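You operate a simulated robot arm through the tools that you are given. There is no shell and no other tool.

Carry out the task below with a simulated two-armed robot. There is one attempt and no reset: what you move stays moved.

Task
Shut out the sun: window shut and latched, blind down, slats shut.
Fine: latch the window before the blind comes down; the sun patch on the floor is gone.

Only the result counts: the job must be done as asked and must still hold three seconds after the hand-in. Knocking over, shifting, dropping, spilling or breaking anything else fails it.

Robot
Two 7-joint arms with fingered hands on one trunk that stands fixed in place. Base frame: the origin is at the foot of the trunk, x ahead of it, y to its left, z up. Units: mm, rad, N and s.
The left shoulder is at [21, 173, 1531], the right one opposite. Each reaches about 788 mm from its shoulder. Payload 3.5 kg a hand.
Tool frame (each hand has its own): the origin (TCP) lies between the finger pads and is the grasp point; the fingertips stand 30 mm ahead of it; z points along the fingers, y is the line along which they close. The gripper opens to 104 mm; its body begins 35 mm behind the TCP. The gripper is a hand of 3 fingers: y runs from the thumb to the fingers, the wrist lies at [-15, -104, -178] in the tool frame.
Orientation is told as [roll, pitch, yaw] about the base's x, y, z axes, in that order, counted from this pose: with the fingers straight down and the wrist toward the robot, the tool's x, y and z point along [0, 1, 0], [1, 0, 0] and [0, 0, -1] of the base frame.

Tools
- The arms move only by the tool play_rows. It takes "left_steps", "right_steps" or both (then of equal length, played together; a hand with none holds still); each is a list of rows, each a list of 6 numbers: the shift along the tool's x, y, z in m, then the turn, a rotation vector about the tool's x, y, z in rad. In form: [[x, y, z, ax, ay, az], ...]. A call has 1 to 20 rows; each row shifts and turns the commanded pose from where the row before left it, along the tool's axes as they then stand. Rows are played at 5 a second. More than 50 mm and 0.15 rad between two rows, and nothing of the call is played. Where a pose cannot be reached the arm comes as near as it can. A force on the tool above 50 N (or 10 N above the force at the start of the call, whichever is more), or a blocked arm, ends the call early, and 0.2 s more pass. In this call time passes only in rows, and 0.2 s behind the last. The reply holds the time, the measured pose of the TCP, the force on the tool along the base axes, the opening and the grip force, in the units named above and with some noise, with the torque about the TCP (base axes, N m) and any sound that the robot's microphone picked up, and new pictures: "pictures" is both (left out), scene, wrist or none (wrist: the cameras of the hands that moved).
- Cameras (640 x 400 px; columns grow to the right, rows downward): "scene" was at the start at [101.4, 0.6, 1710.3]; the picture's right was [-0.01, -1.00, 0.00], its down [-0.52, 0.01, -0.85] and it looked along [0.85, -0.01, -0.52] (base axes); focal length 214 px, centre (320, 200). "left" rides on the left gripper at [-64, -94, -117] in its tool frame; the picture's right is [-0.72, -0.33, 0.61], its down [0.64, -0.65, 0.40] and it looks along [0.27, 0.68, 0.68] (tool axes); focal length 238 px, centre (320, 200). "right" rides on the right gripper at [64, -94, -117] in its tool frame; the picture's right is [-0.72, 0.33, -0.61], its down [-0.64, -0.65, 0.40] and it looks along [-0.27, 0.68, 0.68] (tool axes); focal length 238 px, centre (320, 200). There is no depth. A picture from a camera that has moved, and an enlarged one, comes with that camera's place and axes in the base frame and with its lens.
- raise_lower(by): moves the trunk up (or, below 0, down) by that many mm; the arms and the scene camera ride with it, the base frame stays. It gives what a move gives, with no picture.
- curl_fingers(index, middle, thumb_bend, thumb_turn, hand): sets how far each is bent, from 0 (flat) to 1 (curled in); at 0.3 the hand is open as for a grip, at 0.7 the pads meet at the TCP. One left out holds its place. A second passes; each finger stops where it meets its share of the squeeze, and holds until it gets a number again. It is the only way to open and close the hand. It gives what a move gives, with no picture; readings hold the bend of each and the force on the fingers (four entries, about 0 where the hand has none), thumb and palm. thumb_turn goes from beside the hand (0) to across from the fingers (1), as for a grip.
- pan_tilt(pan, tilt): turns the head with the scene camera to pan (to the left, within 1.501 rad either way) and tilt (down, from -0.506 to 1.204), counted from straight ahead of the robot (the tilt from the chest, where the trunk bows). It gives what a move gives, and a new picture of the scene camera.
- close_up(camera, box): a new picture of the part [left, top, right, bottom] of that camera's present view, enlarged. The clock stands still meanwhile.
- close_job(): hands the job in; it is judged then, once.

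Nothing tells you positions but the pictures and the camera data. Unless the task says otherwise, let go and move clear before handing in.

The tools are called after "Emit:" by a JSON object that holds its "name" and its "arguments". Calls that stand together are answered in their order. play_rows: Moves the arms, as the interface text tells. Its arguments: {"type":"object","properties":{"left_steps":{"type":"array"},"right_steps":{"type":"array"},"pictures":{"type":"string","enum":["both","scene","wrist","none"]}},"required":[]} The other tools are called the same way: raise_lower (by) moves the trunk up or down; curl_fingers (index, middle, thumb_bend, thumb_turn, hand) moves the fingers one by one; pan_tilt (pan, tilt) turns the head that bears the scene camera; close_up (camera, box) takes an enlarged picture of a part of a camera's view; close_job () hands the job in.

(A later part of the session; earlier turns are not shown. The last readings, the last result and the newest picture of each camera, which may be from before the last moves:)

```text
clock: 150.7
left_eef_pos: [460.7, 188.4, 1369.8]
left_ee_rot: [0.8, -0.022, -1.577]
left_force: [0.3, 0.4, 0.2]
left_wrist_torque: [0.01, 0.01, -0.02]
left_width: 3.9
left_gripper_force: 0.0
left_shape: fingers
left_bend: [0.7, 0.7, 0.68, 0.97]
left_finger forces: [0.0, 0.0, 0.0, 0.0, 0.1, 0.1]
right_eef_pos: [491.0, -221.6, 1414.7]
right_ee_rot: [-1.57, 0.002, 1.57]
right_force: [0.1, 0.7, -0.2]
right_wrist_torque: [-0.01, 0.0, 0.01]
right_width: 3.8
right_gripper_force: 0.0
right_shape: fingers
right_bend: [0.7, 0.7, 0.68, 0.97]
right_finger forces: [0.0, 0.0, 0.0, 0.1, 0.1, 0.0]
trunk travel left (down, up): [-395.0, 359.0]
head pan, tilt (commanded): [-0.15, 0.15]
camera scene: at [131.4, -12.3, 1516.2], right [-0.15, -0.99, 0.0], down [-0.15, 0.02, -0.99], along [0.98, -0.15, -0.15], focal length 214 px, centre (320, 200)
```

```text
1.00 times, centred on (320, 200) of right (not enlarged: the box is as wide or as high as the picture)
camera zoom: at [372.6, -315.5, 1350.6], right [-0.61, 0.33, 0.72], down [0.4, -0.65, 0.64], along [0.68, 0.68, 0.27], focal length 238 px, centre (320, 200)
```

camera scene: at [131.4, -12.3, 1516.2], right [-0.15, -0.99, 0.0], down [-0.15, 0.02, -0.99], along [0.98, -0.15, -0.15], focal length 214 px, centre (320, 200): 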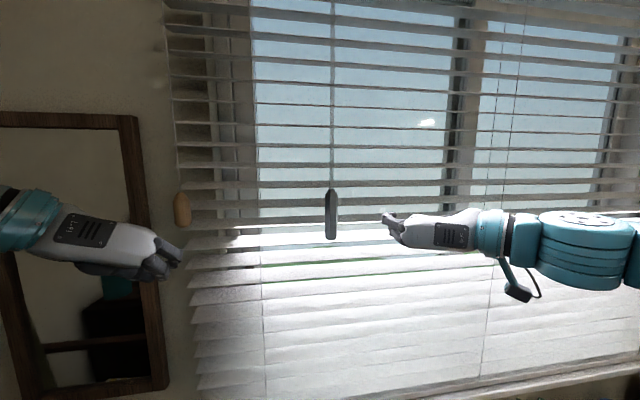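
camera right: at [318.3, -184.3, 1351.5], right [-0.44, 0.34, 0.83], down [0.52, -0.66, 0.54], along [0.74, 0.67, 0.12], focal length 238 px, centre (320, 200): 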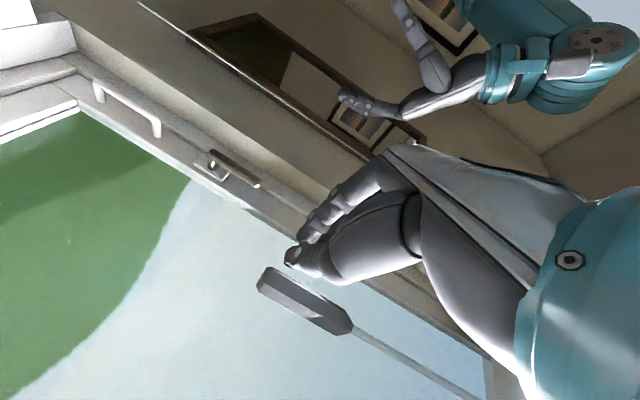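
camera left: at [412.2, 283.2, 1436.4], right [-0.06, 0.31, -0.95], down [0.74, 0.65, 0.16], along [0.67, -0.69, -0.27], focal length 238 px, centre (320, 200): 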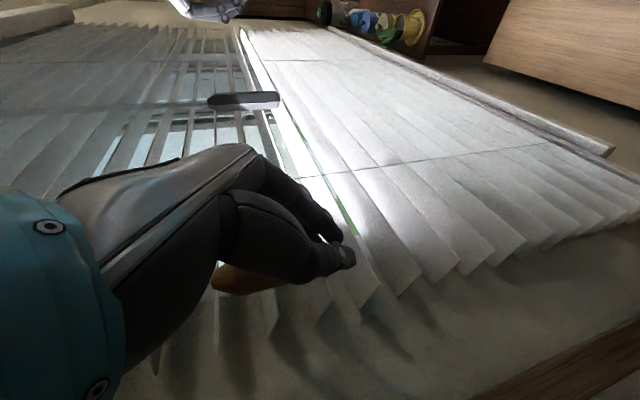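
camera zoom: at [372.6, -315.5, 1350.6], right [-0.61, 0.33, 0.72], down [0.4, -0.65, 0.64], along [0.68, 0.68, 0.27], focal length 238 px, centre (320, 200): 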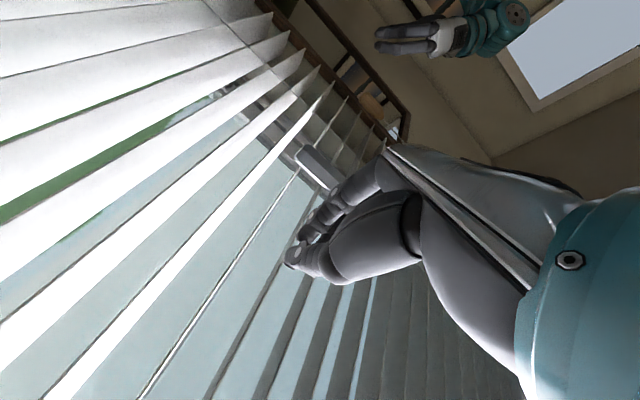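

The right hand points straight at the blind, level. The wand's grip is at about [551,-99], z 1370–1475. I'll open the hand and line up in front of it.

Emit:
{"name": "curl_fingers", "arguments": {"hand": "right", "index": 0.35, "middle": 0.35, "thumb_bend": 0.35}}

Emit:
{"name": "play_rows", "arguments": {"right_steps": [[-0.002, 0.0244, -0.002, 0, 0, 0], [-0.002, 0.0244, -0.002, 0, 0, 0], [-0.002, 0.0244, -0.002, 0, 0, 0], [-0.002, 0.0244, 0, 0, 0, 0], [-0.002, 0.0244, 0, 0, 0, 0]]}}

Emit:
{"name": "close_up", "arguments": {"camera": "right", "box": [160, 60, 480, 300]}}

Emit:
{"name": "close_up", "arguments": {"camera": "scene", "box": [260, 150, 420, 270]}}

```text
clock: 151.7
left_eef_pos: [460.2, 188.2, 1369.8]
left_ee_rot: [0.8, -0.022, -1.578]
left_force: [0.9, -0.2, 0.1]
left_wrist_torque: [0.0, -0.02, 0.0]
left_width: 3.9
left_gripper_force: 0.0
left_shape: fingers
left_bend: [0.7, 0.7, 0.68, 0.97]
left_finger forces: [0.1, 0.0, 0.0, 0.0, 0.0, 0.0]
right_eef_pos: [490.3, -221.1, 1413.5]
right_ee_rot: [-1.572, 0.002, 1.574]
right_force: [0.0, -0.4, 0.2]
right_wrist_torque: [-0.02, 0.02, 0.0]
right_width: 90.1
right_gripper_force: 0.1
right_shape: fingers
right_bend: [0.35, 0.35, 0.35, 0.97]
right_finger forces: [0.1, 0.0, 0.0, 0.0, 0.0, 0.0]
trunk travel left (down, up): [-395.0, 359.0]
head pan, tilt (commanded): [-0.15, 0.15]
```

```text
clock: 152.9
left_eef_pos: [460.2, 189.1, 1370.5]
left_ee_rot: [0.799, -0.021, -1.579]
left_force: [0.7, 0.1, 0.6]
left_wrist_torque: [0.01, -0.01, -0.01]
left_width: 3.9
left_gripper_force: 0.1
left_shape: fingers
left_bend: [0.7, 0.7, 0.68, 0.97]
left_finger forces: [0.1, 0.1, 0.0, 0.1, 0.0, 0.0]
right_eef_pos: [483.1, -100.0, 1423.4]
right_ee_rot: [-1.567, 0.002, 1.573]
right_force: [0.3, 0.5, 0.3]
right_wrist_torque: [0.0, 0.0, 0.0]
right_width: 90.3
right_gripper_force: 0.0
right_shape: fingers
right_bend: [0.35, 0.35, 0.35, 0.97]
right_finger forces: [0.0, 0.0, 0.0, 0.0, 0.0, 0.0]
trunk travel left (down, up): [-395.0, 359.0]
head pan, tilt (commanded): [-0.15, 0.15]
camera scene: at [131.8, -11.5, 1516.2], right [-0.15, -0.99, 0.0], down [-0.15, 0.02, -0.99], along [0.98, -0.15, -0.15], focal length 214 px, centre (320, 200)
camera right: at [364.9, -193.8, 1361.5], right [-0.61, 0.33, 0.72], down [0.41, -0.65, 0.64], along [0.68, 0.69, 0.27], focal length 238 px, centre (320, 200)
```

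scene: 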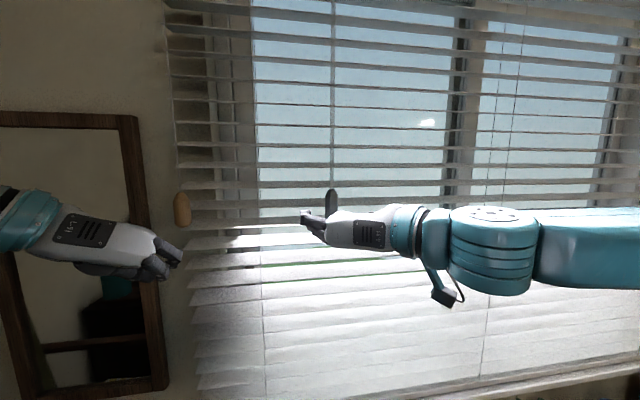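
right: 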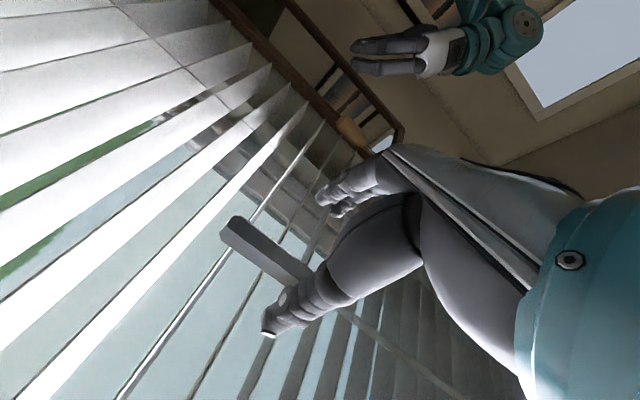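

```text
1.67 times, centred on (320, 180) of right
camera zoom: at [364.9, -193.8, 1361.5], right [-0.61, 0.33, 0.72], down [0.41, -0.65, 0.64], along [0.68, 0.69, 0.27], focal length 397 px, centre (320, 233)
```

zoom: 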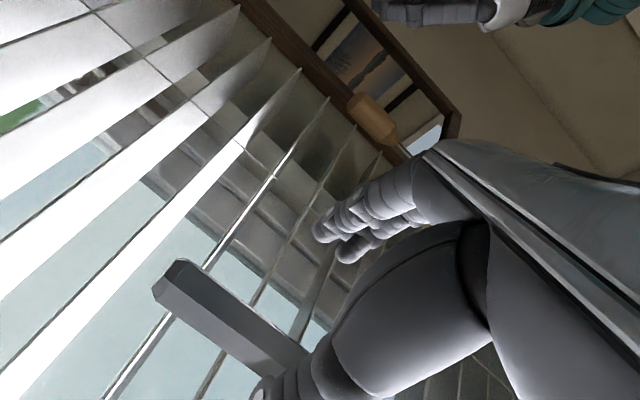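

```text
3.33 times, centred on (340, 210) of scene
camera zoom: at [131.8, -11.5, 1516.2], right [-0.15, -0.99, 0.0], down [-0.15, 0.02, -0.99], along [0.98, -0.15, -0.15], focal length 715 px, centre (253, 167)
```

zoom: 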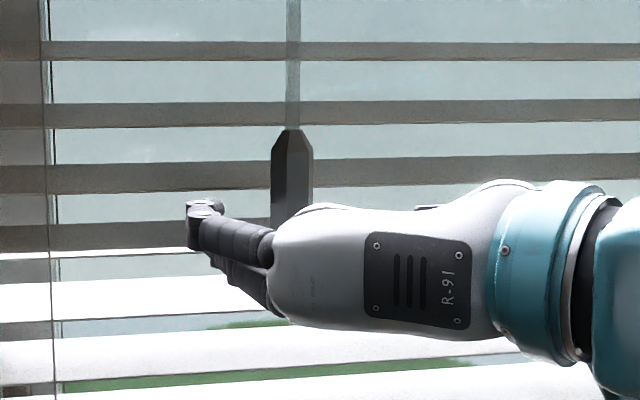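

Wand axis is at [552,-99]. Moving forward so that it sits between thumb and fingers, tips staying short of the slats.

Emit:
{"name": "play_rows", "arguments": {"right_steps": [[0, 0.0003, 0.0145, 0, 0, 0], [0, 0.0003, 0.0145, 0, 0, 0], [0, 0, 0.0145, 0, 0, 0], [0, 0, 0.0145, 0, 0, 0]]}}

Emit:
{"name": "close_up", "arguments": {"camera": "right", "box": [160, 60, 480, 300]}}

```text
clock: 153.9
left_eef_pos: [460.7, 189.0, 1370.3]
left_ee_rot: [0.799, -0.021, -1.579]
left_force: [0.0, 0.6, 0.0]
left_wrist_torque: [0.02, 0.0, 0.0]
left_width: 3.7
left_gripper_force: 0.0
left_shape: fingers
left_bend: [0.7, 0.7, 0.68, 0.97]
left_finger forces: [0.0, 0.0, 0.1, 0.0, 0.0, 0.0]
right_eef_pos: [539.8, -97.8, 1424.3]
right_ee_rot: [-1.569, 0.003, 1.573]
right_force: [0.6, 0.4, 0.3]
right_wrist_torque: [-0.03, 0.01, 0.0]
right_width: 90.5
right_gripper_force: 0.1
right_shape: fingers
right_bend: [0.35, 0.35, 0.35, 0.97]
right_finger forces: [0.0, 0.0, 0.0, 0.1, 0.1, 0.1]
trunk travel left (down, up): [-395.0, 359.0]
head pan, tilt (commanded): [-0.15, 0.15]
camera scene: at [131.6, -12.3, 1516.2], right [-0.15, -0.99, 0.0], down [-0.15, 0.02, -0.99], along [0.98, -0.15, -0.15], focal length 214 px, centre (320, 200)
camera right: at [421.6, -193.5, 1361.8], right [-0.61, 0.33, 0.72], down [0.41, -0.65, 0.64], along [0.68, 0.69, 0.27], focal length 238 px, centre (320, 200)
```

scene: 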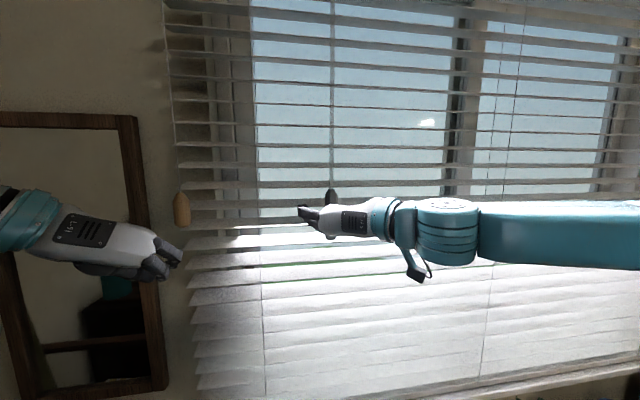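
right: 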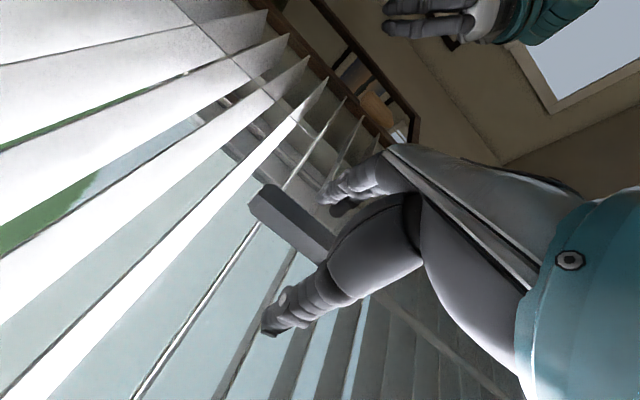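

```text
1.67 times, centred on (320, 180) of right
camera zoom: at [421.6, -193.5, 1361.8], right [-0.61, 0.33, 0.72], down [0.41, -0.65, 0.64], along [0.68, 0.69, 0.27], focal length 397 px, centre (320, 233)
```

zoom: 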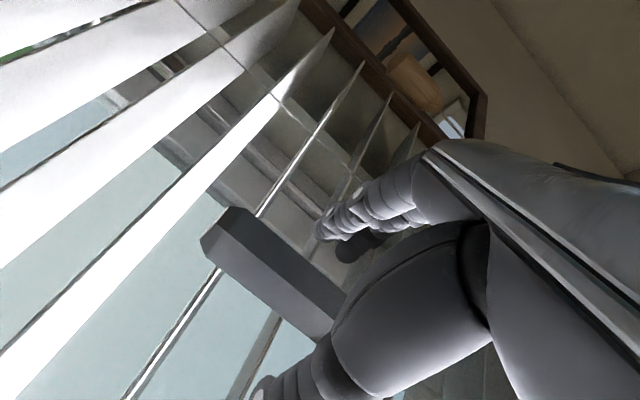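

The wand handle is between thumb and fingers. Closing on it.

Emit:
{"name": "curl_fingers", "arguments": {"hand": "right", "index": 0.75, "middle": 0.75, "thumb_bend": 0.75}}

Emit:
{"name": "close_up", "arguments": {"camera": "right", "box": [160, 60, 480, 300]}}

Emit:
{"name": "close_up", "arguments": {"camera": "scene", "box": [200, 50, 500, 250]}}

```text
clock: 154.9
left_eef_pos: [462.2, 188.1, 1370.1]
left_ee_rot: [0.797, -0.021, -1.578]
left_force: [0.0, 0.2, 0.8]
left_wrist_torque: [0.0, -0.02, 0.01]
left_width: 3.7
left_gripper_force: 0.0
left_shape: fingers
left_bend: [0.7, 0.7, 0.68, 0.97]
left_finger forces: [0.0, 0.0, 0.0, 0.1, 0.1, 0.0]
right_eef_pos: [541.9, -96.0, 1424.5]
right_ee_rot: [-1.57, 0.003, 1.572]
right_force: [12.8, 6.9, 5.1]
right_wrist_torque: [-0.06, -0.03, 0.04]
right_width: 9.2
right_gripper_force: 16.6
right_shape: fingers
right_bend: [0.73, 0.72, 0.66, 0.97]
right_finger forces: [11.5, 8.9, 0.0, 0.0, 12.6, 0.1]
trunk travel left (down, up): [-395.0, 359.0]
head pan, tilt (commanded): [-0.15, 0.15]
```

```text
1.67 times, centred on (320, 180) of right
camera zoom: at [423.6, -192.0, 1361.8], right [-0.61, 0.33, 0.72], down [0.41, -0.65, 0.64], along [0.68, 0.69, 0.26], focal length 397 px, centre (320, 233)
```

zoom: 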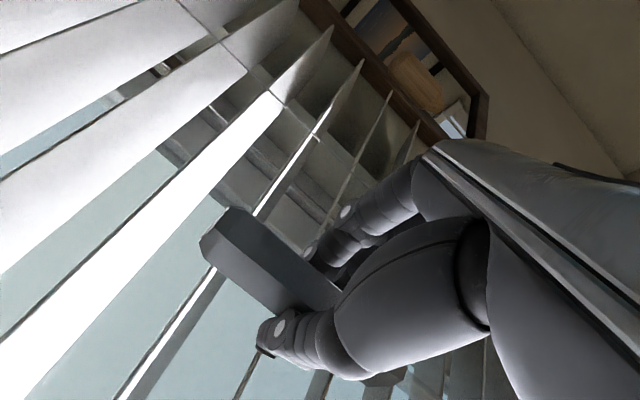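

```text
2.00 times, centred on (350, 150) of scene
camera zoom: at [133.9, -10.7, 1516.1], right [-0.15, -0.99, 0.0], down [-0.15, 0.02, -0.99], along [0.98, -0.15, -0.15], focal length 429 px, centre (260, 300)
```

zoom: 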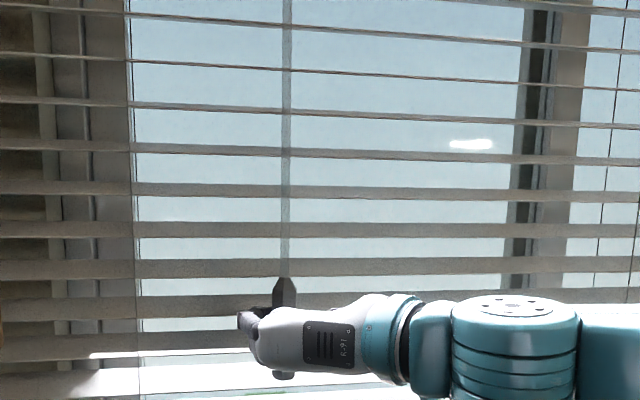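

Held at ~17 N. I'll try a small twist of about 17° one way and watch the slats.

Emit:
{"name": "play_rows", "arguments": {"right_steps": [[0, 0.001, 0, 0.1, 0, 0], [0, 0.001, 0, 0.1, 0, 0], [0, 0.001, 0, 0.1, 0, 0]]}}

Emit:
{"name": "close_up", "arguments": {"camera": "scene", "box": [200, 50, 500, 250]}}

```text
clock: 155.7
left_eef_pos: [462.0, 189.5, 1369.6]
left_ee_rot: [0.798, -0.022, -1.578]
left_force: [0.0, 0.5, -0.1]
left_wrist_torque: [-0.02, -0.01, 0.0]
left_width: 3.9
left_gripper_force: 0.0
left_shape: fingers
left_bend: [0.7, 0.7, 0.68, 0.97]
left_finger forces: [0.0, 0.1, 0.1, 0.0, 0.0, 0.0]
right_eef_pos: [542.9, -95.6, 1424.2]
right_ee_rot: [-1.57, 0.005, 1.27]
right_force: [12.6, 7.3, 5.9]
right_wrist_torque: [-0.08, -0.08, 0.16]
right_width: 8.1
right_gripper_force: 14.5
right_shape: fingers
right_bend: [0.74, 0.73, 0.67, 0.98]
right_finger forces: [9.6, 8.9, 0.1, 0.0, 11.0, 0.0]
trunk travel left (down, up): [-395.0, 359.0]
head pan, tilt (commanded): [-0.15, 0.15]
camera scene: at [133.4, -10.6, 1516.1], right [-0.15, -0.99, 0.0], down [-0.15, 0.02, -0.99], along [0.98, -0.15, -0.15], focal length 214 px, centre (320, 200)
camera right: at [402.1, -150.9, 1361.3], right [-0.49, 0.5, 0.72], down [0.19, -0.74, 0.64], along [0.85, 0.45, 0.27], focal length 238 px, centre (320, 200)
```

scene: 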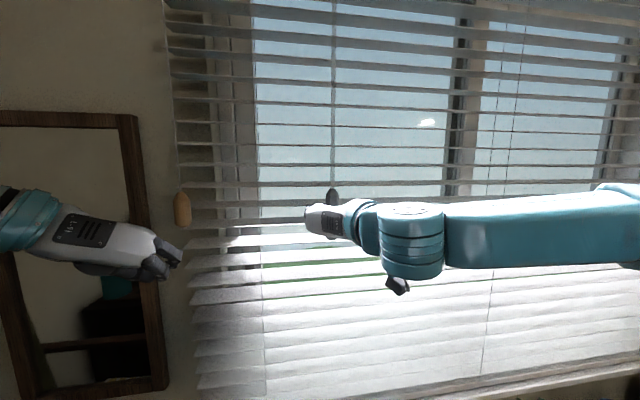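
right: 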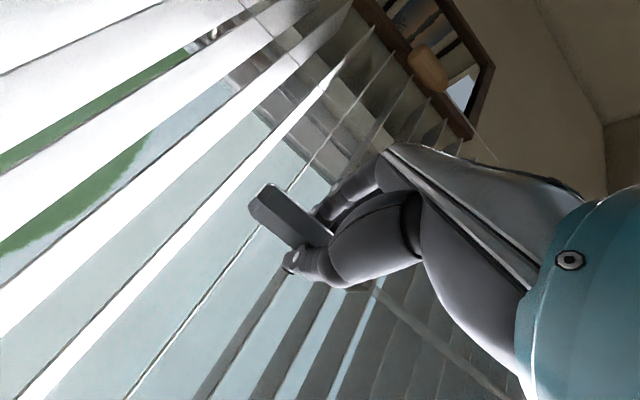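

```text
2.00 times, centred on (350, 150) of scene
camera zoom: at [133.4, -10.6, 1516.1], right [-0.15, -0.99, 0.0], down [-0.15, 0.02, -0.99], along [0.98, -0.15, -0.15], focal length 429 px, centre (260, 300)
```

zoom: 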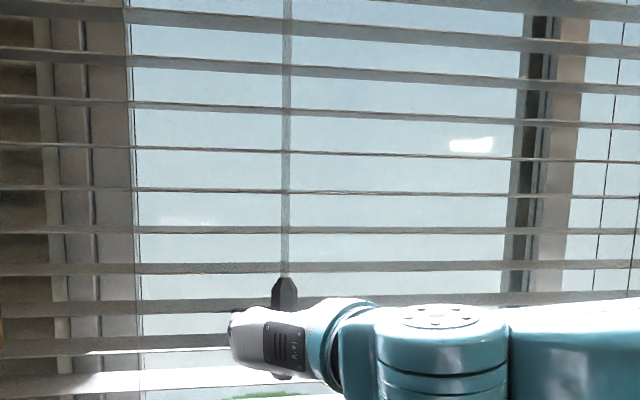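

The twist turned the slats toward flat, nearly one-to-one, so the other direction closes them further from their starting tilt. I'll now twist the other way (counter-clockwise from above).

Emit:
{"name": "play_rows", "arguments": {"right_steps": [[0, -0.001, 0, -0.1, 0, 0], [0, -0.001, 0, -0.1, 0, 0], [0, -0.001, 0, -0.1, 0, 0], [0, -0.001, 0, -0.1, 0, 0], [0, -0.001, 0, -0.1, 0, 0], [0, -0.001, 0, -0.1, 0, 0], [0, -0.001, 0, -0.1, 0, 0], [0, -0.001, 0, -0.1, 0, 0]]}}

Emit:
{"name": "close_up", "arguments": {"camera": "scene", "box": [200, 50, 500, 250]}}

```text
clock: 157.5
left_eef_pos: [461.6, 190.6, 1368.6]
left_ee_rot: [0.799, -0.023, -1.578]
left_force: [0.5, 0.6, -0.1]
left_wrist_torque: [-0.01, -0.03, 0.0]
left_width: 3.9
left_gripper_force: 0.0
left_shape: fingers
left_bend: [0.7, 0.7, 0.68, 0.97]
left_finger forces: [0.0, 0.0, 0.1, 0.0, 0.1, 0.0]
right_eef_pos: [542.3, -102.5, 1424.6]
right_ee_rot: [-1.563, 0.006, 2.075]
right_force: [6.5, 11.8, 3.8]
right_wrist_torque: [-0.01, -0.11, 0.03]
right_width: 8.2
right_gripper_force: 15.7
right_shape: fingers
right_bend: [0.74, 0.73, 0.67, 0.97]
right_finger forces: [11.0, 8.9, 0.0, 0.0, 11.0, 0.0]
trunk travel left (down, up): [-395.0, 359.0]
head pan, tilt (commanded): [-0.15, 0.15]
camera scene: at [132.5, -9.3, 1516.2], right [-0.15, -0.99, 0.0], down [-0.15, 0.02, -0.99], along [0.98, -0.15, -0.15], focal length 214 px, centre (320, 200)
camera right: at [484.1, -241.1, 1362.1], right [-0.69, -0.01, 0.72], down [0.67, -0.37, 0.64], along [0.27, 0.93, 0.26], focal length 238 px, centre (320, 200)
```

scene: 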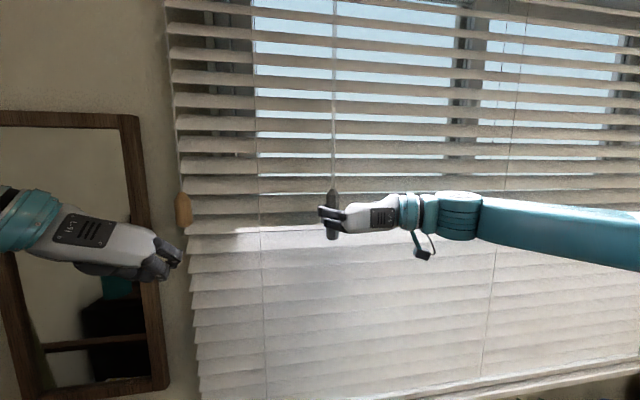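
right: 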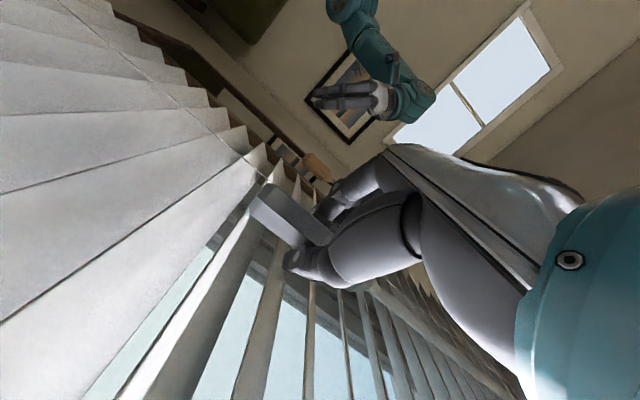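

```text
2.00 times, centred on (350, 150) of scene
camera zoom: at [132.5, -9.3, 1516.2], right [-0.15, -0.99, 0.0], down [-0.15, 0.02, -0.99], along [0.98, -0.15, -0.15], focal length 429 px, centre (260, 300)
```

zoom: 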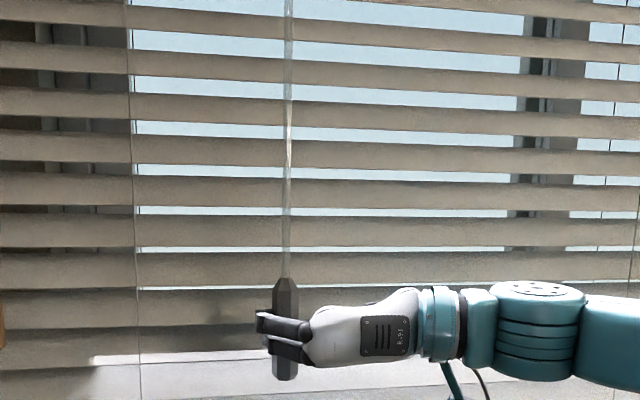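

The slats are closing with this direction. A bit further on this stroke.

Emit:
{"name": "play_rows", "arguments": {"right_steps": [[0, -0.001, 0, -0.1, 0, 0], [0, -0.001, 0, -0.1, 0, 0], [0, -0.001, 0, -0.1, 0, 0]]}}

Emit:
{"name": "close_up", "arguments": {"camera": "scene", "box": [200, 50, 500, 250]}}

```text
clock: 158.3
left_eef_pos: [462.7, 190.6, 1369.1]
left_ee_rot: [0.797, -0.021, -1.578]
left_force: [-0.4, 0.3, 0.6]
left_wrist_torque: [-0.02, -0.01, 0.01]
left_width: 3.5
left_gripper_force: 0.0
left_shape: fingers
left_bend: [0.7, 0.7, 0.68, 0.97]
left_finger forces: [0.0, 0.0, 0.0, 0.1, 0.0, 0.1]
right_eef_pos: [544.3, -104.0, 1427.6]
right_ee_rot: [-1.554, -0.001, 2.375]
right_force: [2.0, 13.4, -16.1]
right_wrist_torque: [-0.25, 0.01, 0.01]
right_width: 7.8
right_gripper_force: 15.3
right_shape: fingers
right_bend: [0.74, 0.73, 0.68, 0.96]
right_finger forces: [10.7, 9.3, 0.1, 0.1, 11.0, 0.1]
right hand out of reach, approached as far as the arm can: row 1
trunk travel left (down, up): [-395.0, 359.0]
head pan, tilt (commanded): [-0.15, 0.15]
camera scene: at [133.5, -9.3, 1515.9], right [-0.15, -0.99, 0.0], down [-0.15, 0.02, -0.99], along [0.98, -0.15, -0.15], focal length 214 px, centre (320, 200)
camera right: at [528.6, -254.1, 1365.7], right [-0.65, -0.21, 0.73], down [0.76, -0.15, 0.63], along [-0.02, 0.97, 0.26], focal length 238 px, centre (320, 200)
```

scene: 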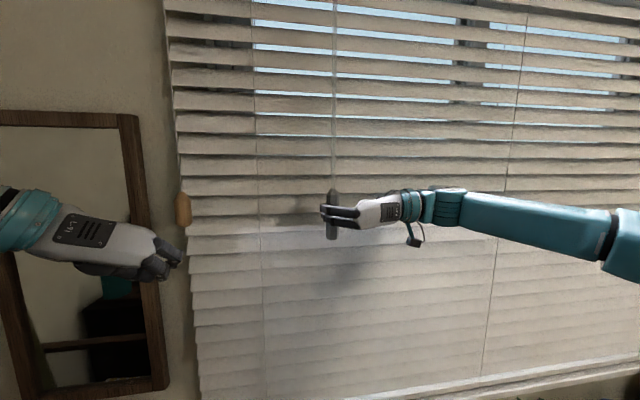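
right: 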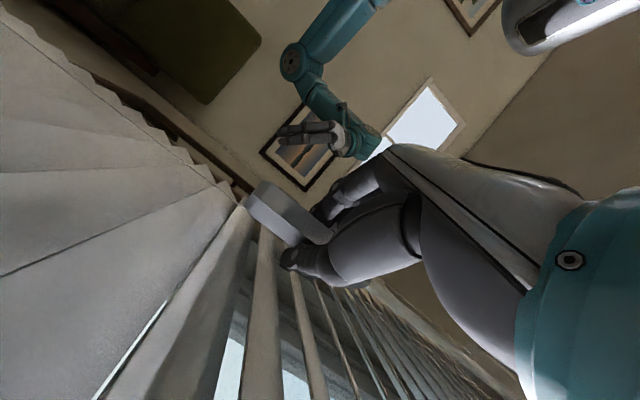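

```text
2.00 times, centred on (350, 150) of scene
camera zoom: at [133.5, -9.3, 1515.9], right [-0.15, -0.99, 0.0], down [-0.15, 0.02, -0.99], along [0.98, -0.15, -0.15], focal length 429 px, centre (260, 300)
```

zoom: 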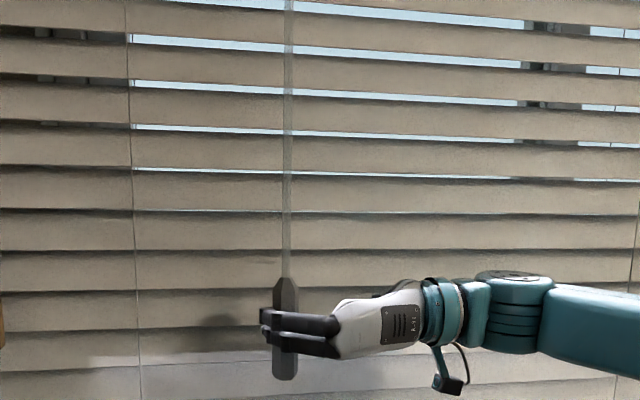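

Nearly there; the wrist is at its limit for this stroke. I'll loosen the grip slightly, ease back, rotate the hand back around the wand and take a new grip.

Emit:
{"name": "curl_fingers", "arguments": {"hand": "right", "index": 0.55, "middle": 0.55, "thumb_bend": 0.54}}

Emit:
{"name": "close_up", "arguments": {"camera": "scene", "box": [200, 50, 500, 250]}}

Emit:
{"name": "close_up", "arguments": {"camera": "right", "box": [160, 100, 480, 320]}}

```text
clock: 159.3
left_eef_pos: [460.0, 188.8, 1369.2]
left_ee_rot: [0.798, -0.02, -1.579]
left_force: [-0.2, 0.1, -0.6]
left_wrist_torque: [0.0, -0.02, -0.03]
left_width: 3.9
left_gripper_force: 0.0
left_shape: fingers
left_bend: [0.7, 0.7, 0.68, 0.97]
left_finger forces: [0.1, 0.0, 0.1, 0.0, 0.0, 0.0]
right_eef_pos: [542.7, -107.7, 1431.1]
right_ee_rot: [-1.563, -0.002, 2.371]
right_force: [-0.6, -0.2, -0.4]
right_wrist_torque: [0.02, -0.02, 0.04]
right_width: 39.9
right_gripper_force: 0.0
right_shape: fingers
right_bend: [0.55, 0.55, 0.54, 0.97]
right_finger forces: [0.0, 0.1, 0.0, 0.1, 0.0, 0.0]
trunk travel left (down, up): [-395.0, 359.0]
head pan, tilt (commanded): [-0.15, 0.15]
```

```text
2.00 times, centred on (350, 150) of scene
camera zoom: at [131.5, -12.0, 1516.3], right [-0.15, -0.99, 0.0], down [-0.15, 0.02, -0.99], along [0.98, -0.15, -0.15], focal length 429 px, centre (260, 300)
```

zoom: 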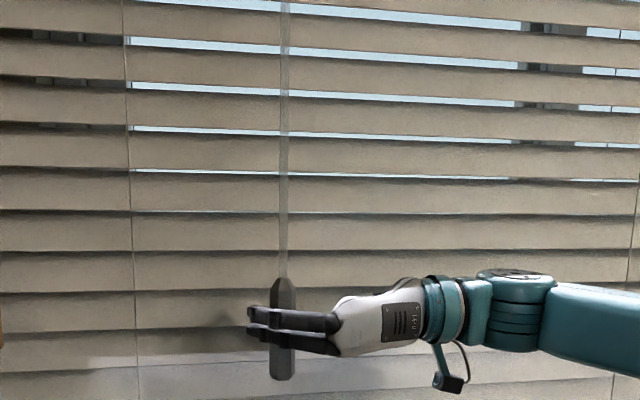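

```text
1.82 times, centred on (320, 210) of right
camera zoom: at [526.7, -256.8, 1368.2], right [-0.66, -0.21, 0.72], down [0.75, -0.16, 0.64], along [-0.02, 0.96, 0.26], focal length 433 px, centre (320, 182)
```

zoom: 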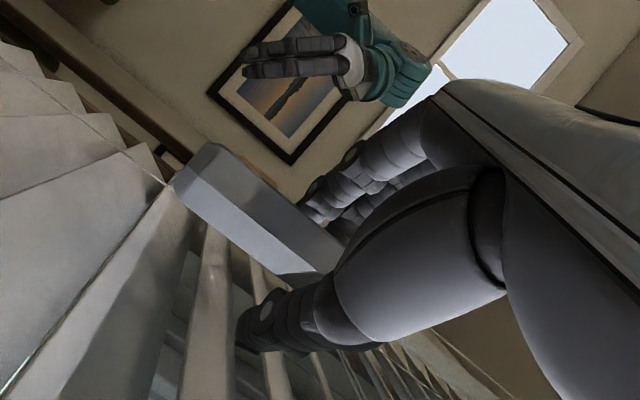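

The slats hold. Now ease back 15 mm and swing the hand clockwise around the wand.

Emit:
{"name": "play_rows", "arguments": {"right_steps": [[0, 0, -0.015, 0, 0, 0], [0.0005, 0.0037, 0.0002, 0.133, 0, 0], [0.0005, 0.0037, 0.0002, 0.133, 0, 0], [0.0005, 0.0037, 0.0002, 0.133, 0, 0], [0.0005, 0.0037, 0.0002, 0.133, 0, 0], [0.0005, 0.0037, 0.0002, 0.133, 0, 0], [0.0005, 0.0037, 0.0002, 0.133, 0, 0], [0.0005, 0.0037, 0.0002, 0.133, 0, 0], [0.0005, 0.0037, 0.0002, 0.133, 0, 0]]}}

Emit:
{"name": "close_up", "arguments": {"camera": "right", "box": [160, 100, 480, 320]}}

Emit:
{"name": "close_up", "arguments": {"camera": "scene", "box": [200, 50, 500, 250]}}

```text
clock: 161.3
left_eef_pos: [460.3, 188.6, 1371.1]
left_ee_rot: [0.801, -0.021, -1.579]
left_force: [0.0, 0.0, -0.1]
left_wrist_torque: [-0.03, -0.01, 0.01]
left_width: 3.9
left_gripper_force: 0.1
left_shape: fingers
left_bend: [0.7, 0.7, 0.68, 0.97]
left_finger forces: [0.1, 0.0, 0.1, 0.1, 0.0, 0.0]
right_eef_pos: [523.6, -90.1, 1427.6]
right_ee_rot: [-1.57, 0.005, 1.308]
right_force: [-0.2, 0.8, -0.1]
right_wrist_torque: [-0.01, -0.02, 0.01]
right_width: 40.1
right_gripper_force: 0.1
right_shape: fingers
right_bend: [0.55, 0.55, 0.54, 0.97]
right_finger forces: [0.0, 0.0, 0.1, 0.0, 0.0, 0.1]
right hand out of reach, approached as far as the arm can: row 1
trunk travel left (down, up): [-395.0, 359.0]
head pan, tilt (commanded): [-0.15, 0.15]
camera scene: at [131.6, -11.4, 1516.2], right [-0.15, -0.99, 0.0], down [-0.15, 0.02, -0.99], along [0.98, -0.15, -0.15], focal length 214 px, centre (320, 200)
camera right: at [384.5, -150.1, 1365.5], right [-0.51, 0.48, 0.72], down [0.22, -0.73, 0.64], along [0.83, 0.48, 0.27], focal length 238 px, centre (320, 200)
```

scene: 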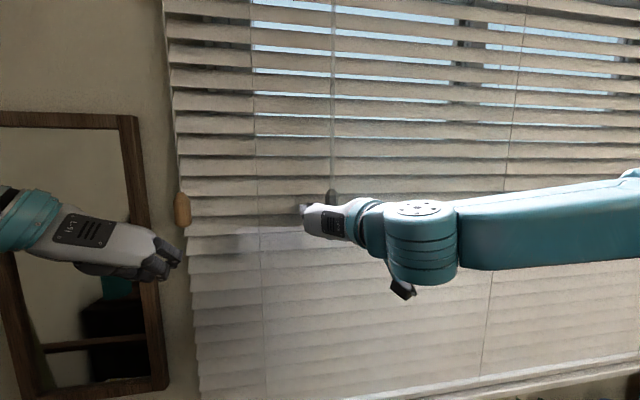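
right: 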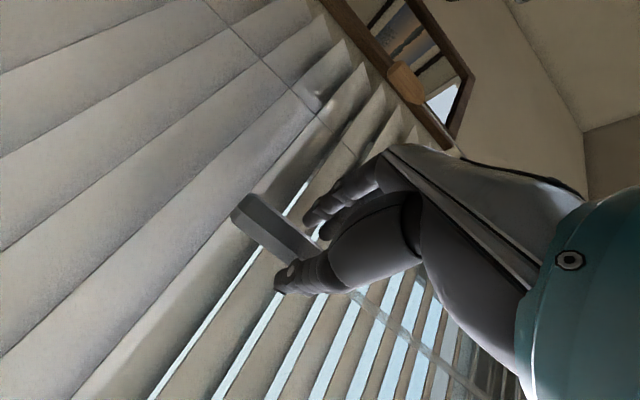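

```text
1.82 times, centred on (320, 210) of right
camera zoom: at [384.5, -150.1, 1365.5], right [-0.51, 0.48, 0.72], down [0.22, -0.73, 0.64], along [0.83, 0.48, 0.27], focal length 433 px, centre (320, 182)
```

zoom: 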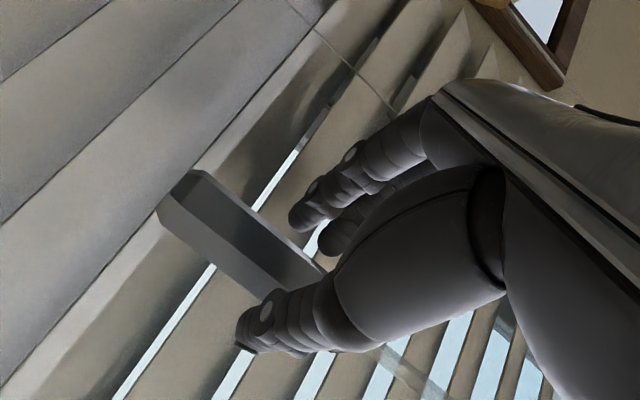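

```text
2.00 times, centred on (350, 150) of scene
camera zoom: at [131.6, -11.4, 1516.2], right [-0.15, -0.99, 0.0], down [-0.15, 0.02, -0.99], along [0.98, -0.15, -0.15], focal length 429 px, centre (260, 300)
```

zoom: 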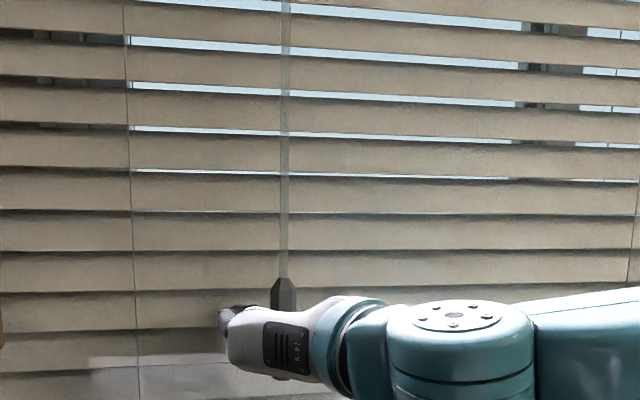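

The slats stayed put. Move in, grip again, and continue the counter-clockwise twist.

Emit:
{"name": "play_rows", "arguments": {"right_steps": [[0, -0.0006, 0.009, 0, 0, 0], [0, -0.0006, 0.009, 0, 0, 0]], "pictures": "none"}}

Emit:
{"name": "curl_fingers", "arguments": {"hand": "right", "index": 0.75, "middle": 0.75, "thumb_bend": 0.75}}

Emit:
{"name": "play_rows", "arguments": {"right_steps": [[0, -0.001, 0, -0.1, 0, 0], [0, -0.001, 0, -0.1, 0, 0], [0, -0.001, 0, -0.1, 0, 0], [0, -0.001, 0, -0.1, 0, 0]]}}

Emit:
{"name": "close_up", "arguments": {"camera": "scene", "box": [200, 50, 500, 250]}}

```text
clock: 161.9
left_eef_pos: [460.2, 188.0, 1370.8]
left_ee_rot: [0.8, -0.021, -1.576]
left_force: [-0.6, 0.2, 0.2]
left_wrist_torque: [0.0, 0.07, 0.03]
left_width: 3.8
left_gripper_force: 0.0
left_shape: fingers
left_bend: [0.7, 0.7, 0.68, 0.97]
left_finger forces: [0.0, 0.1, 0.0, 0.0, 0.1, 0.0]
right_eef_pos: [540.7, -97.8, 1428.5]
right_ee_rot: [-1.57, 0.002, 1.308]
right_force: [-0.2, 0.2, 0.7]
right_wrist_torque: [-0.01, 0.02, 0.01]
right_width: 39.8
right_gripper_force: 0.0
right_shape: fingers
right_bend: [0.55, 0.55, 0.54, 0.97]
right_finger forces: [0.0, 0.0, 0.0, 0.0, 0.0, 0.0]
trunk travel left (down, up): [-395.0, 359.0]
head pan, tilt (commanded): [-0.15, 0.15]
```

```text
clock: 162.9
left_eef_pos: [462.8, 189.1, 1369.0]
left_ee_rot: [0.798, -0.022, -1.578]
left_force: [0.8, 0.3, -0.1]
left_wrist_torque: [-0.03, -0.01, 0.03]
left_width: 4.0
left_gripper_force: 0.0
left_shape: fingers
left_bend: [0.7, 0.7, 0.68, 0.97]
left_finger forces: [0.0, 0.1, 0.1, 0.1, 0.0, 0.1]
right_eef_pos: [543.5, -96.1, 1429.2]
right_ee_rot: [-1.57, 0.004, 1.306]
right_force: [12.3, 1.8, 6.6]
right_wrist_torque: [-0.09, -0.07, 0.07]
right_width: 6.0
right_gripper_force: 16.6
right_shape: fingers
right_bend: [0.74, 0.72, 0.68, 0.98]
right_finger forces: [11.1, 9.2, 0.0, 0.1, 12.2, 0.1]
trunk travel left (down, up): [-395.0, 359.0]
head pan, tilt (commanded): [-0.15, 0.15]
```

```text
clock: 163.9
left_eef_pos: [463.4, 188.3, 1368.0]
left_ee_rot: [0.795, -0.021, -1.577]
left_force: [-0.6, -0.3, 0.2]
left_wrist_torque: [-0.01, -0.02, 0.01]
left_width: 3.7
left_gripper_force: 0.1
left_shape: fingers
left_bend: [0.7, 0.7, 0.68, 0.97]
left_finger forces: [0.1, 0.0, 0.0, 0.0, 0.0, 0.0]
right_eef_pos: [544.0, -100.9, 1427.9]
right_ee_rot: [-1.57, 0.003, 1.702]
right_force: [20.8, 1.6, 7.8]
right_wrist_torque: [0.02, -0.14, -0.23]
right_width: 6.4
right_gripper_force: 17.0
right_shape: fingers
right_bend: [0.73, 0.72, 0.69, 0.97]
right_finger forces: [15.9, 8.6, 0.1, 0.0, 10.2, 0.0]
trunk travel left (down, up): [-395.0, 359.0]
head pan, tilt (commanded): [-0.15, 0.15]
camera scene: at [135.5, -11.8, 1515.9], right [-0.15, -0.99, 0.0], down [-0.15, 0.02, -0.99], along [0.98, -0.15, -0.15], focal length 214 px, centre (320, 200)
camera right: at [440.0, -209.1, 1365.4], right [-0.65, 0.24, 0.72], down [0.49, -0.59, 0.64], along [0.58, 0.77, 0.27], focal length 238 px, centre (320, 200)
```

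scene: 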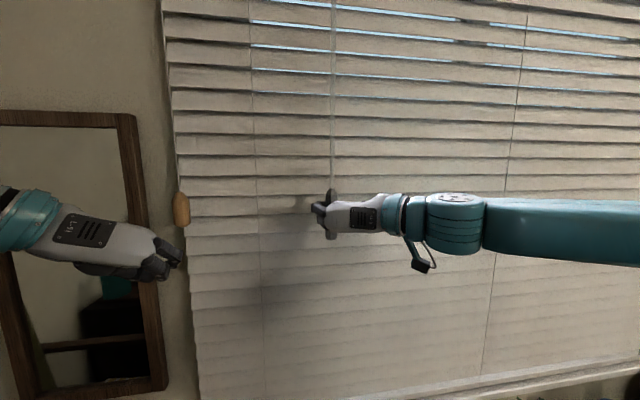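
right: 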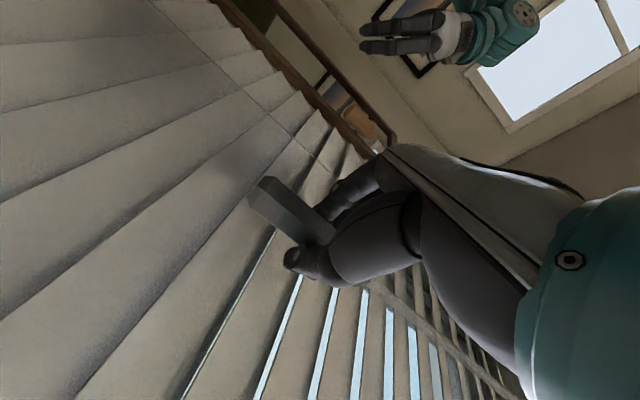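

```text
2.00 times, centred on (350, 150) of scene
camera zoom: at [135.5, -11.8, 1515.9], right [-0.15, -0.99, 0.0], down [-0.15, 0.02, -0.99], along [0.98, -0.15, -0.15], focal length 429 px, centre (260, 300)
```

zoom: 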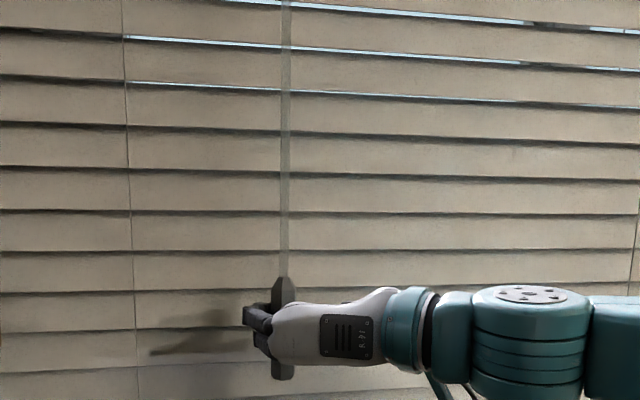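

Almost shut; a little twist resistance is appearing. I'll continue a few more steps.

Emit:
{"name": "play_rows", "arguments": {"right_steps": [[0, -0.001, 0, -0.1, 0, 0], [0, -0.001, 0, -0.1, 0, 0]]}}

Emit:
{"name": "close_up", "arguments": {"camera": "scene", "box": [200, 50, 500, 250]}}

```text
clock: 164.5
left_eef_pos: [464.8, 190.4, 1368.0]
left_ee_rot: [0.796, -0.022, -1.578]
left_force: [-0.4, -0.4, -0.1]
left_wrist_torque: [0.02, 0.03, -0.02]
left_width: 3.6
left_gripper_force: 0.0
left_shape: fingers
left_bend: [0.7, 0.7, 0.68, 0.97]
left_finger forces: [0.0, 0.0, 0.0, 0.0, 0.0, 0.0]
right_eef_pos: [547.0, -102.1, 1427.8]
right_ee_rot: [-1.568, 0.001, 1.901]
right_force: [27.8, 6.2, 9.6]
right_wrist_torque: [0.06, -0.06, -0.4]
right_width: 5.1
right_gripper_force: 19.0
right_shape: fingers
right_bend: [0.73, 0.73, 0.7, 0.97]
right_finger forces: [16.3, 12.2, 0.0, 0.0, 9.6, 0.0]
trunk travel left (down, up): [-395.0, 359.0]
head pan, tilt (commanded): [-0.15, 0.15]
camera scene: at [137.0, -11.0, 1515.8], right [-0.15, -0.99, 0.0], down [-0.15, 0.02, -0.99], along [0.98, -0.15, -0.15], focal length 214 px, centre (320, 200)
camera right: at [465.4, -228.6, 1365.3], right [-0.68, 0.11, 0.72], down [0.6, -0.48, 0.64], along [0.42, 0.87, 0.26], focal length 238 px, centre (320, 200)
```

scene: 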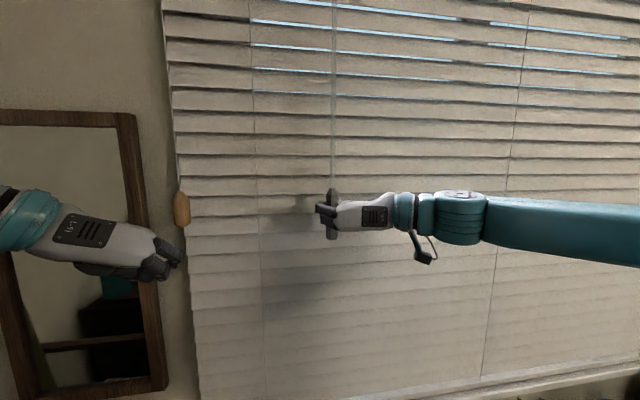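
right: 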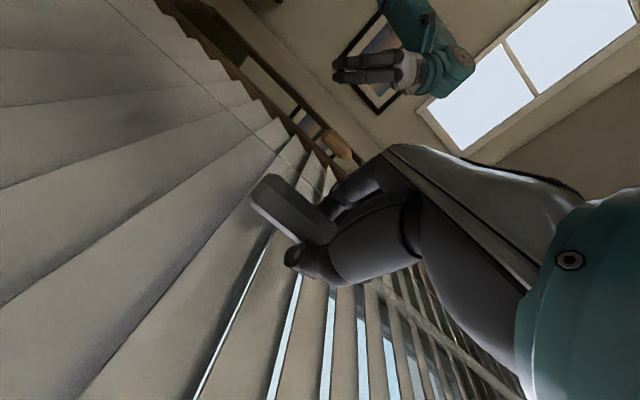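

```text
2.00 times, centred on (350, 150) of scene
camera zoom: at [137.0, -11.0, 1515.8], right [-0.15, -0.99, 0.0], down [-0.15, 0.02, -0.99], along [0.98, -0.15, -0.15], focal length 429 px, centre (260, 300)
```

zoom: 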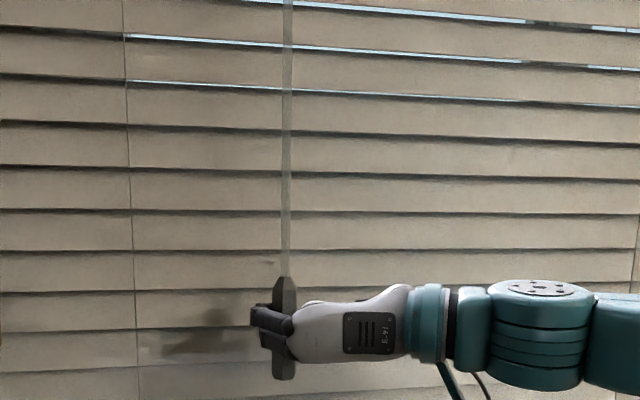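

The slats have stopped turning (0.4 N·m of resistance), but looking upward I still see thin strips of sky between the upper slats. I'll check the floor and surroundings for leaking sun.

Emit:
{"name": "pan_tilt", "arguments": {"pan": 0.0, "tilt": 1.0}}

Emit:
{"name": "pan_tilt", "arguments": {"pan": 0.9, "tilt": 1.0}}

Emit:
{"name": "pan_tilt", "arguments": {"pan": 0.0, "tilt": -0.35}}

```text
clock: 165.7
left_eef_pos: [465.6, 190.2, 1368.3]
left_ee_rot: [0.796, -0.021, -1.579]
left_force: [-0.3, -0.3, 0.0]
left_wrist_torque: [0.03, 0.01, 0.01]
left_width: 3.9
left_gripper_force: 0.0
left_shape: fingers
left_bend: [0.7, 0.7, 0.68, 0.97]
left_finger forces: [0.1, 0.0, 0.0, 0.1, 0.0, 0.0]
right_eef_pos: [547.2, -101.1, 1426.8]
right_ee_rot: [-1.568, 0.002, 1.901]
right_force: [28.3, 5.1, 9.4]
right_wrist_torque: [0.07, -0.06, -0.38]
right_width: 5.0
right_gripper_force: 19.1
right_shape: fingers
right_bend: [0.73, 0.73, 0.7, 0.97]
right_finger forces: [16.3, 12.1, 0.1, 0.0, 9.8, 0.0]
trunk travel left (down, up): [-395.0, 359.0]
head pan, tilt (commanded): [0.0, 1.0]
camera scene: at [114.7, 2.9, 1442.4], right [0.0, -1.0, 0.0], down [-0.84, 0.0, -0.54], along [0.54, 0.0, -0.84], focal length 214 px, centre (320, 200)
```

scene: 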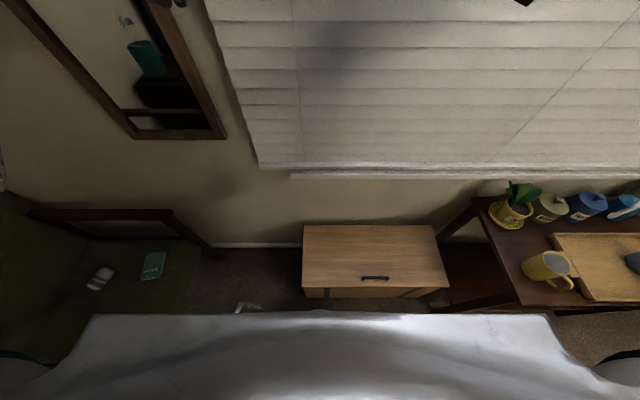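

```text
clock: 166.9
left_eef_pos: [464.7, 189.8, 1368.8]
left_ee_rot: [0.795, -0.021, -1.576]
left_force: [-0.2, -0.8, 0.6]
left_wrist_torque: [0.02, 0.0, 0.02]
left_width: 3.8
left_gripper_force: 0.0
left_shape: fingers
left_bend: [0.7, 0.7, 0.68, 0.97]
left_finger forces: [0.1, 0.1, 0.0, 0.0, 0.1, 0.0]
right_eef_pos: [547.2, -101.2, 1427.9]
right_ee_rot: [-1.566, 0.003, 1.902]
right_force: [28.4, 4.7, 8.1]
right_wrist_torque: [0.06, -0.07, -0.36]
right_width: 4.8
right_gripper_force: 19.5
right_shape: fingers
right_bend: [0.73, 0.73, 0.7, 0.97]
right_finger forces: [16.1, 12.0, 0.1, 0.0, 9.8, 0.1]
trunk travel left (down, up): [-395.0, 359.0]
head pan, tilt (commanded): [0.901, 1.0]
camera scene: at [88.3, 57.4, 1442.4], right [0.78, -0.62, 0.0], down [-0.53, -0.66, -0.54], along [0.33, 0.42, -0.84], focal length 214 px, centre (320, 200)
```

scene: 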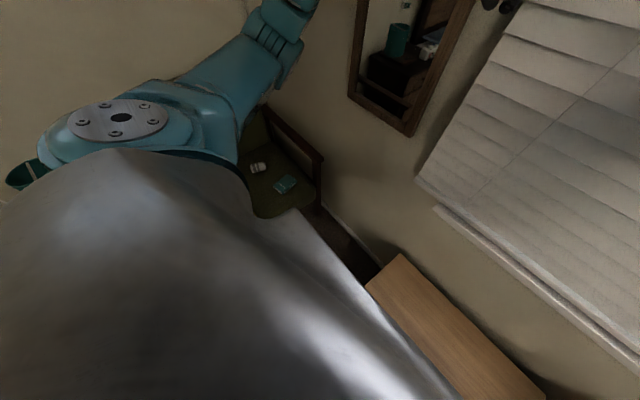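

```text
clock: 168.4
left_eef_pos: [465.6, 190.1, 1369.0]
left_ee_rot: [0.796, -0.021, -1.578]
left_force: [0.3, -1.0, -0.1]
left_wrist_torque: [0.0, 0.0, 0.01]
left_width: 4.0
left_gripper_force: 0.0
left_shape: fingers
left_bend: [0.7, 0.7, 0.68, 0.97]
left_finger forces: [0.0, 0.0, 0.1, 0.0, 0.0, 0.0]
right_eef_pos: [546.6, -101.2, 1428.4]
right_ee_rot: [-1.567, 0.002, 1.902]
right_force: [28.1, 5.0, 9.0]
right_wrist_torque: [0.03, -0.1, -0.36]
right_width: 5.2
right_gripper_force: 18.5
right_shape: fingers
right_bend: [0.73, 0.73, 0.7, 0.97]
right_finger forces: [16.1, 12.1, 0.1, 0.1, 9.8, 0.0]
trunk travel left (down, up): [-395.0, 359.0]
head pan, tilt (commanded): [0.0, -0.351]
camera scene: at [121.4, 3.0, 1558.9], right [0.0, -1.0, 0.0], down [0.34, 0.0, -0.94], along [0.94, 0.0, 0.34], focal length 214 px, centre (320, 200)
```

scene: 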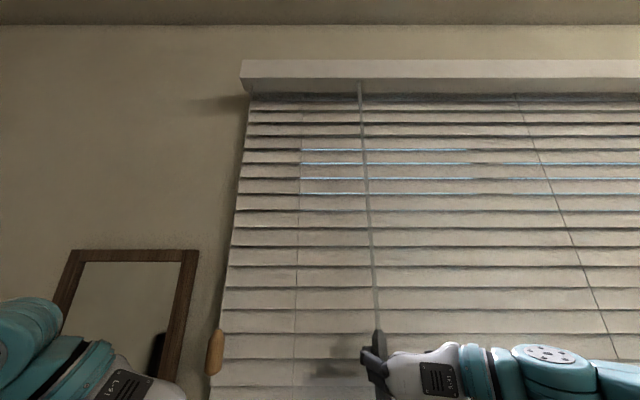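

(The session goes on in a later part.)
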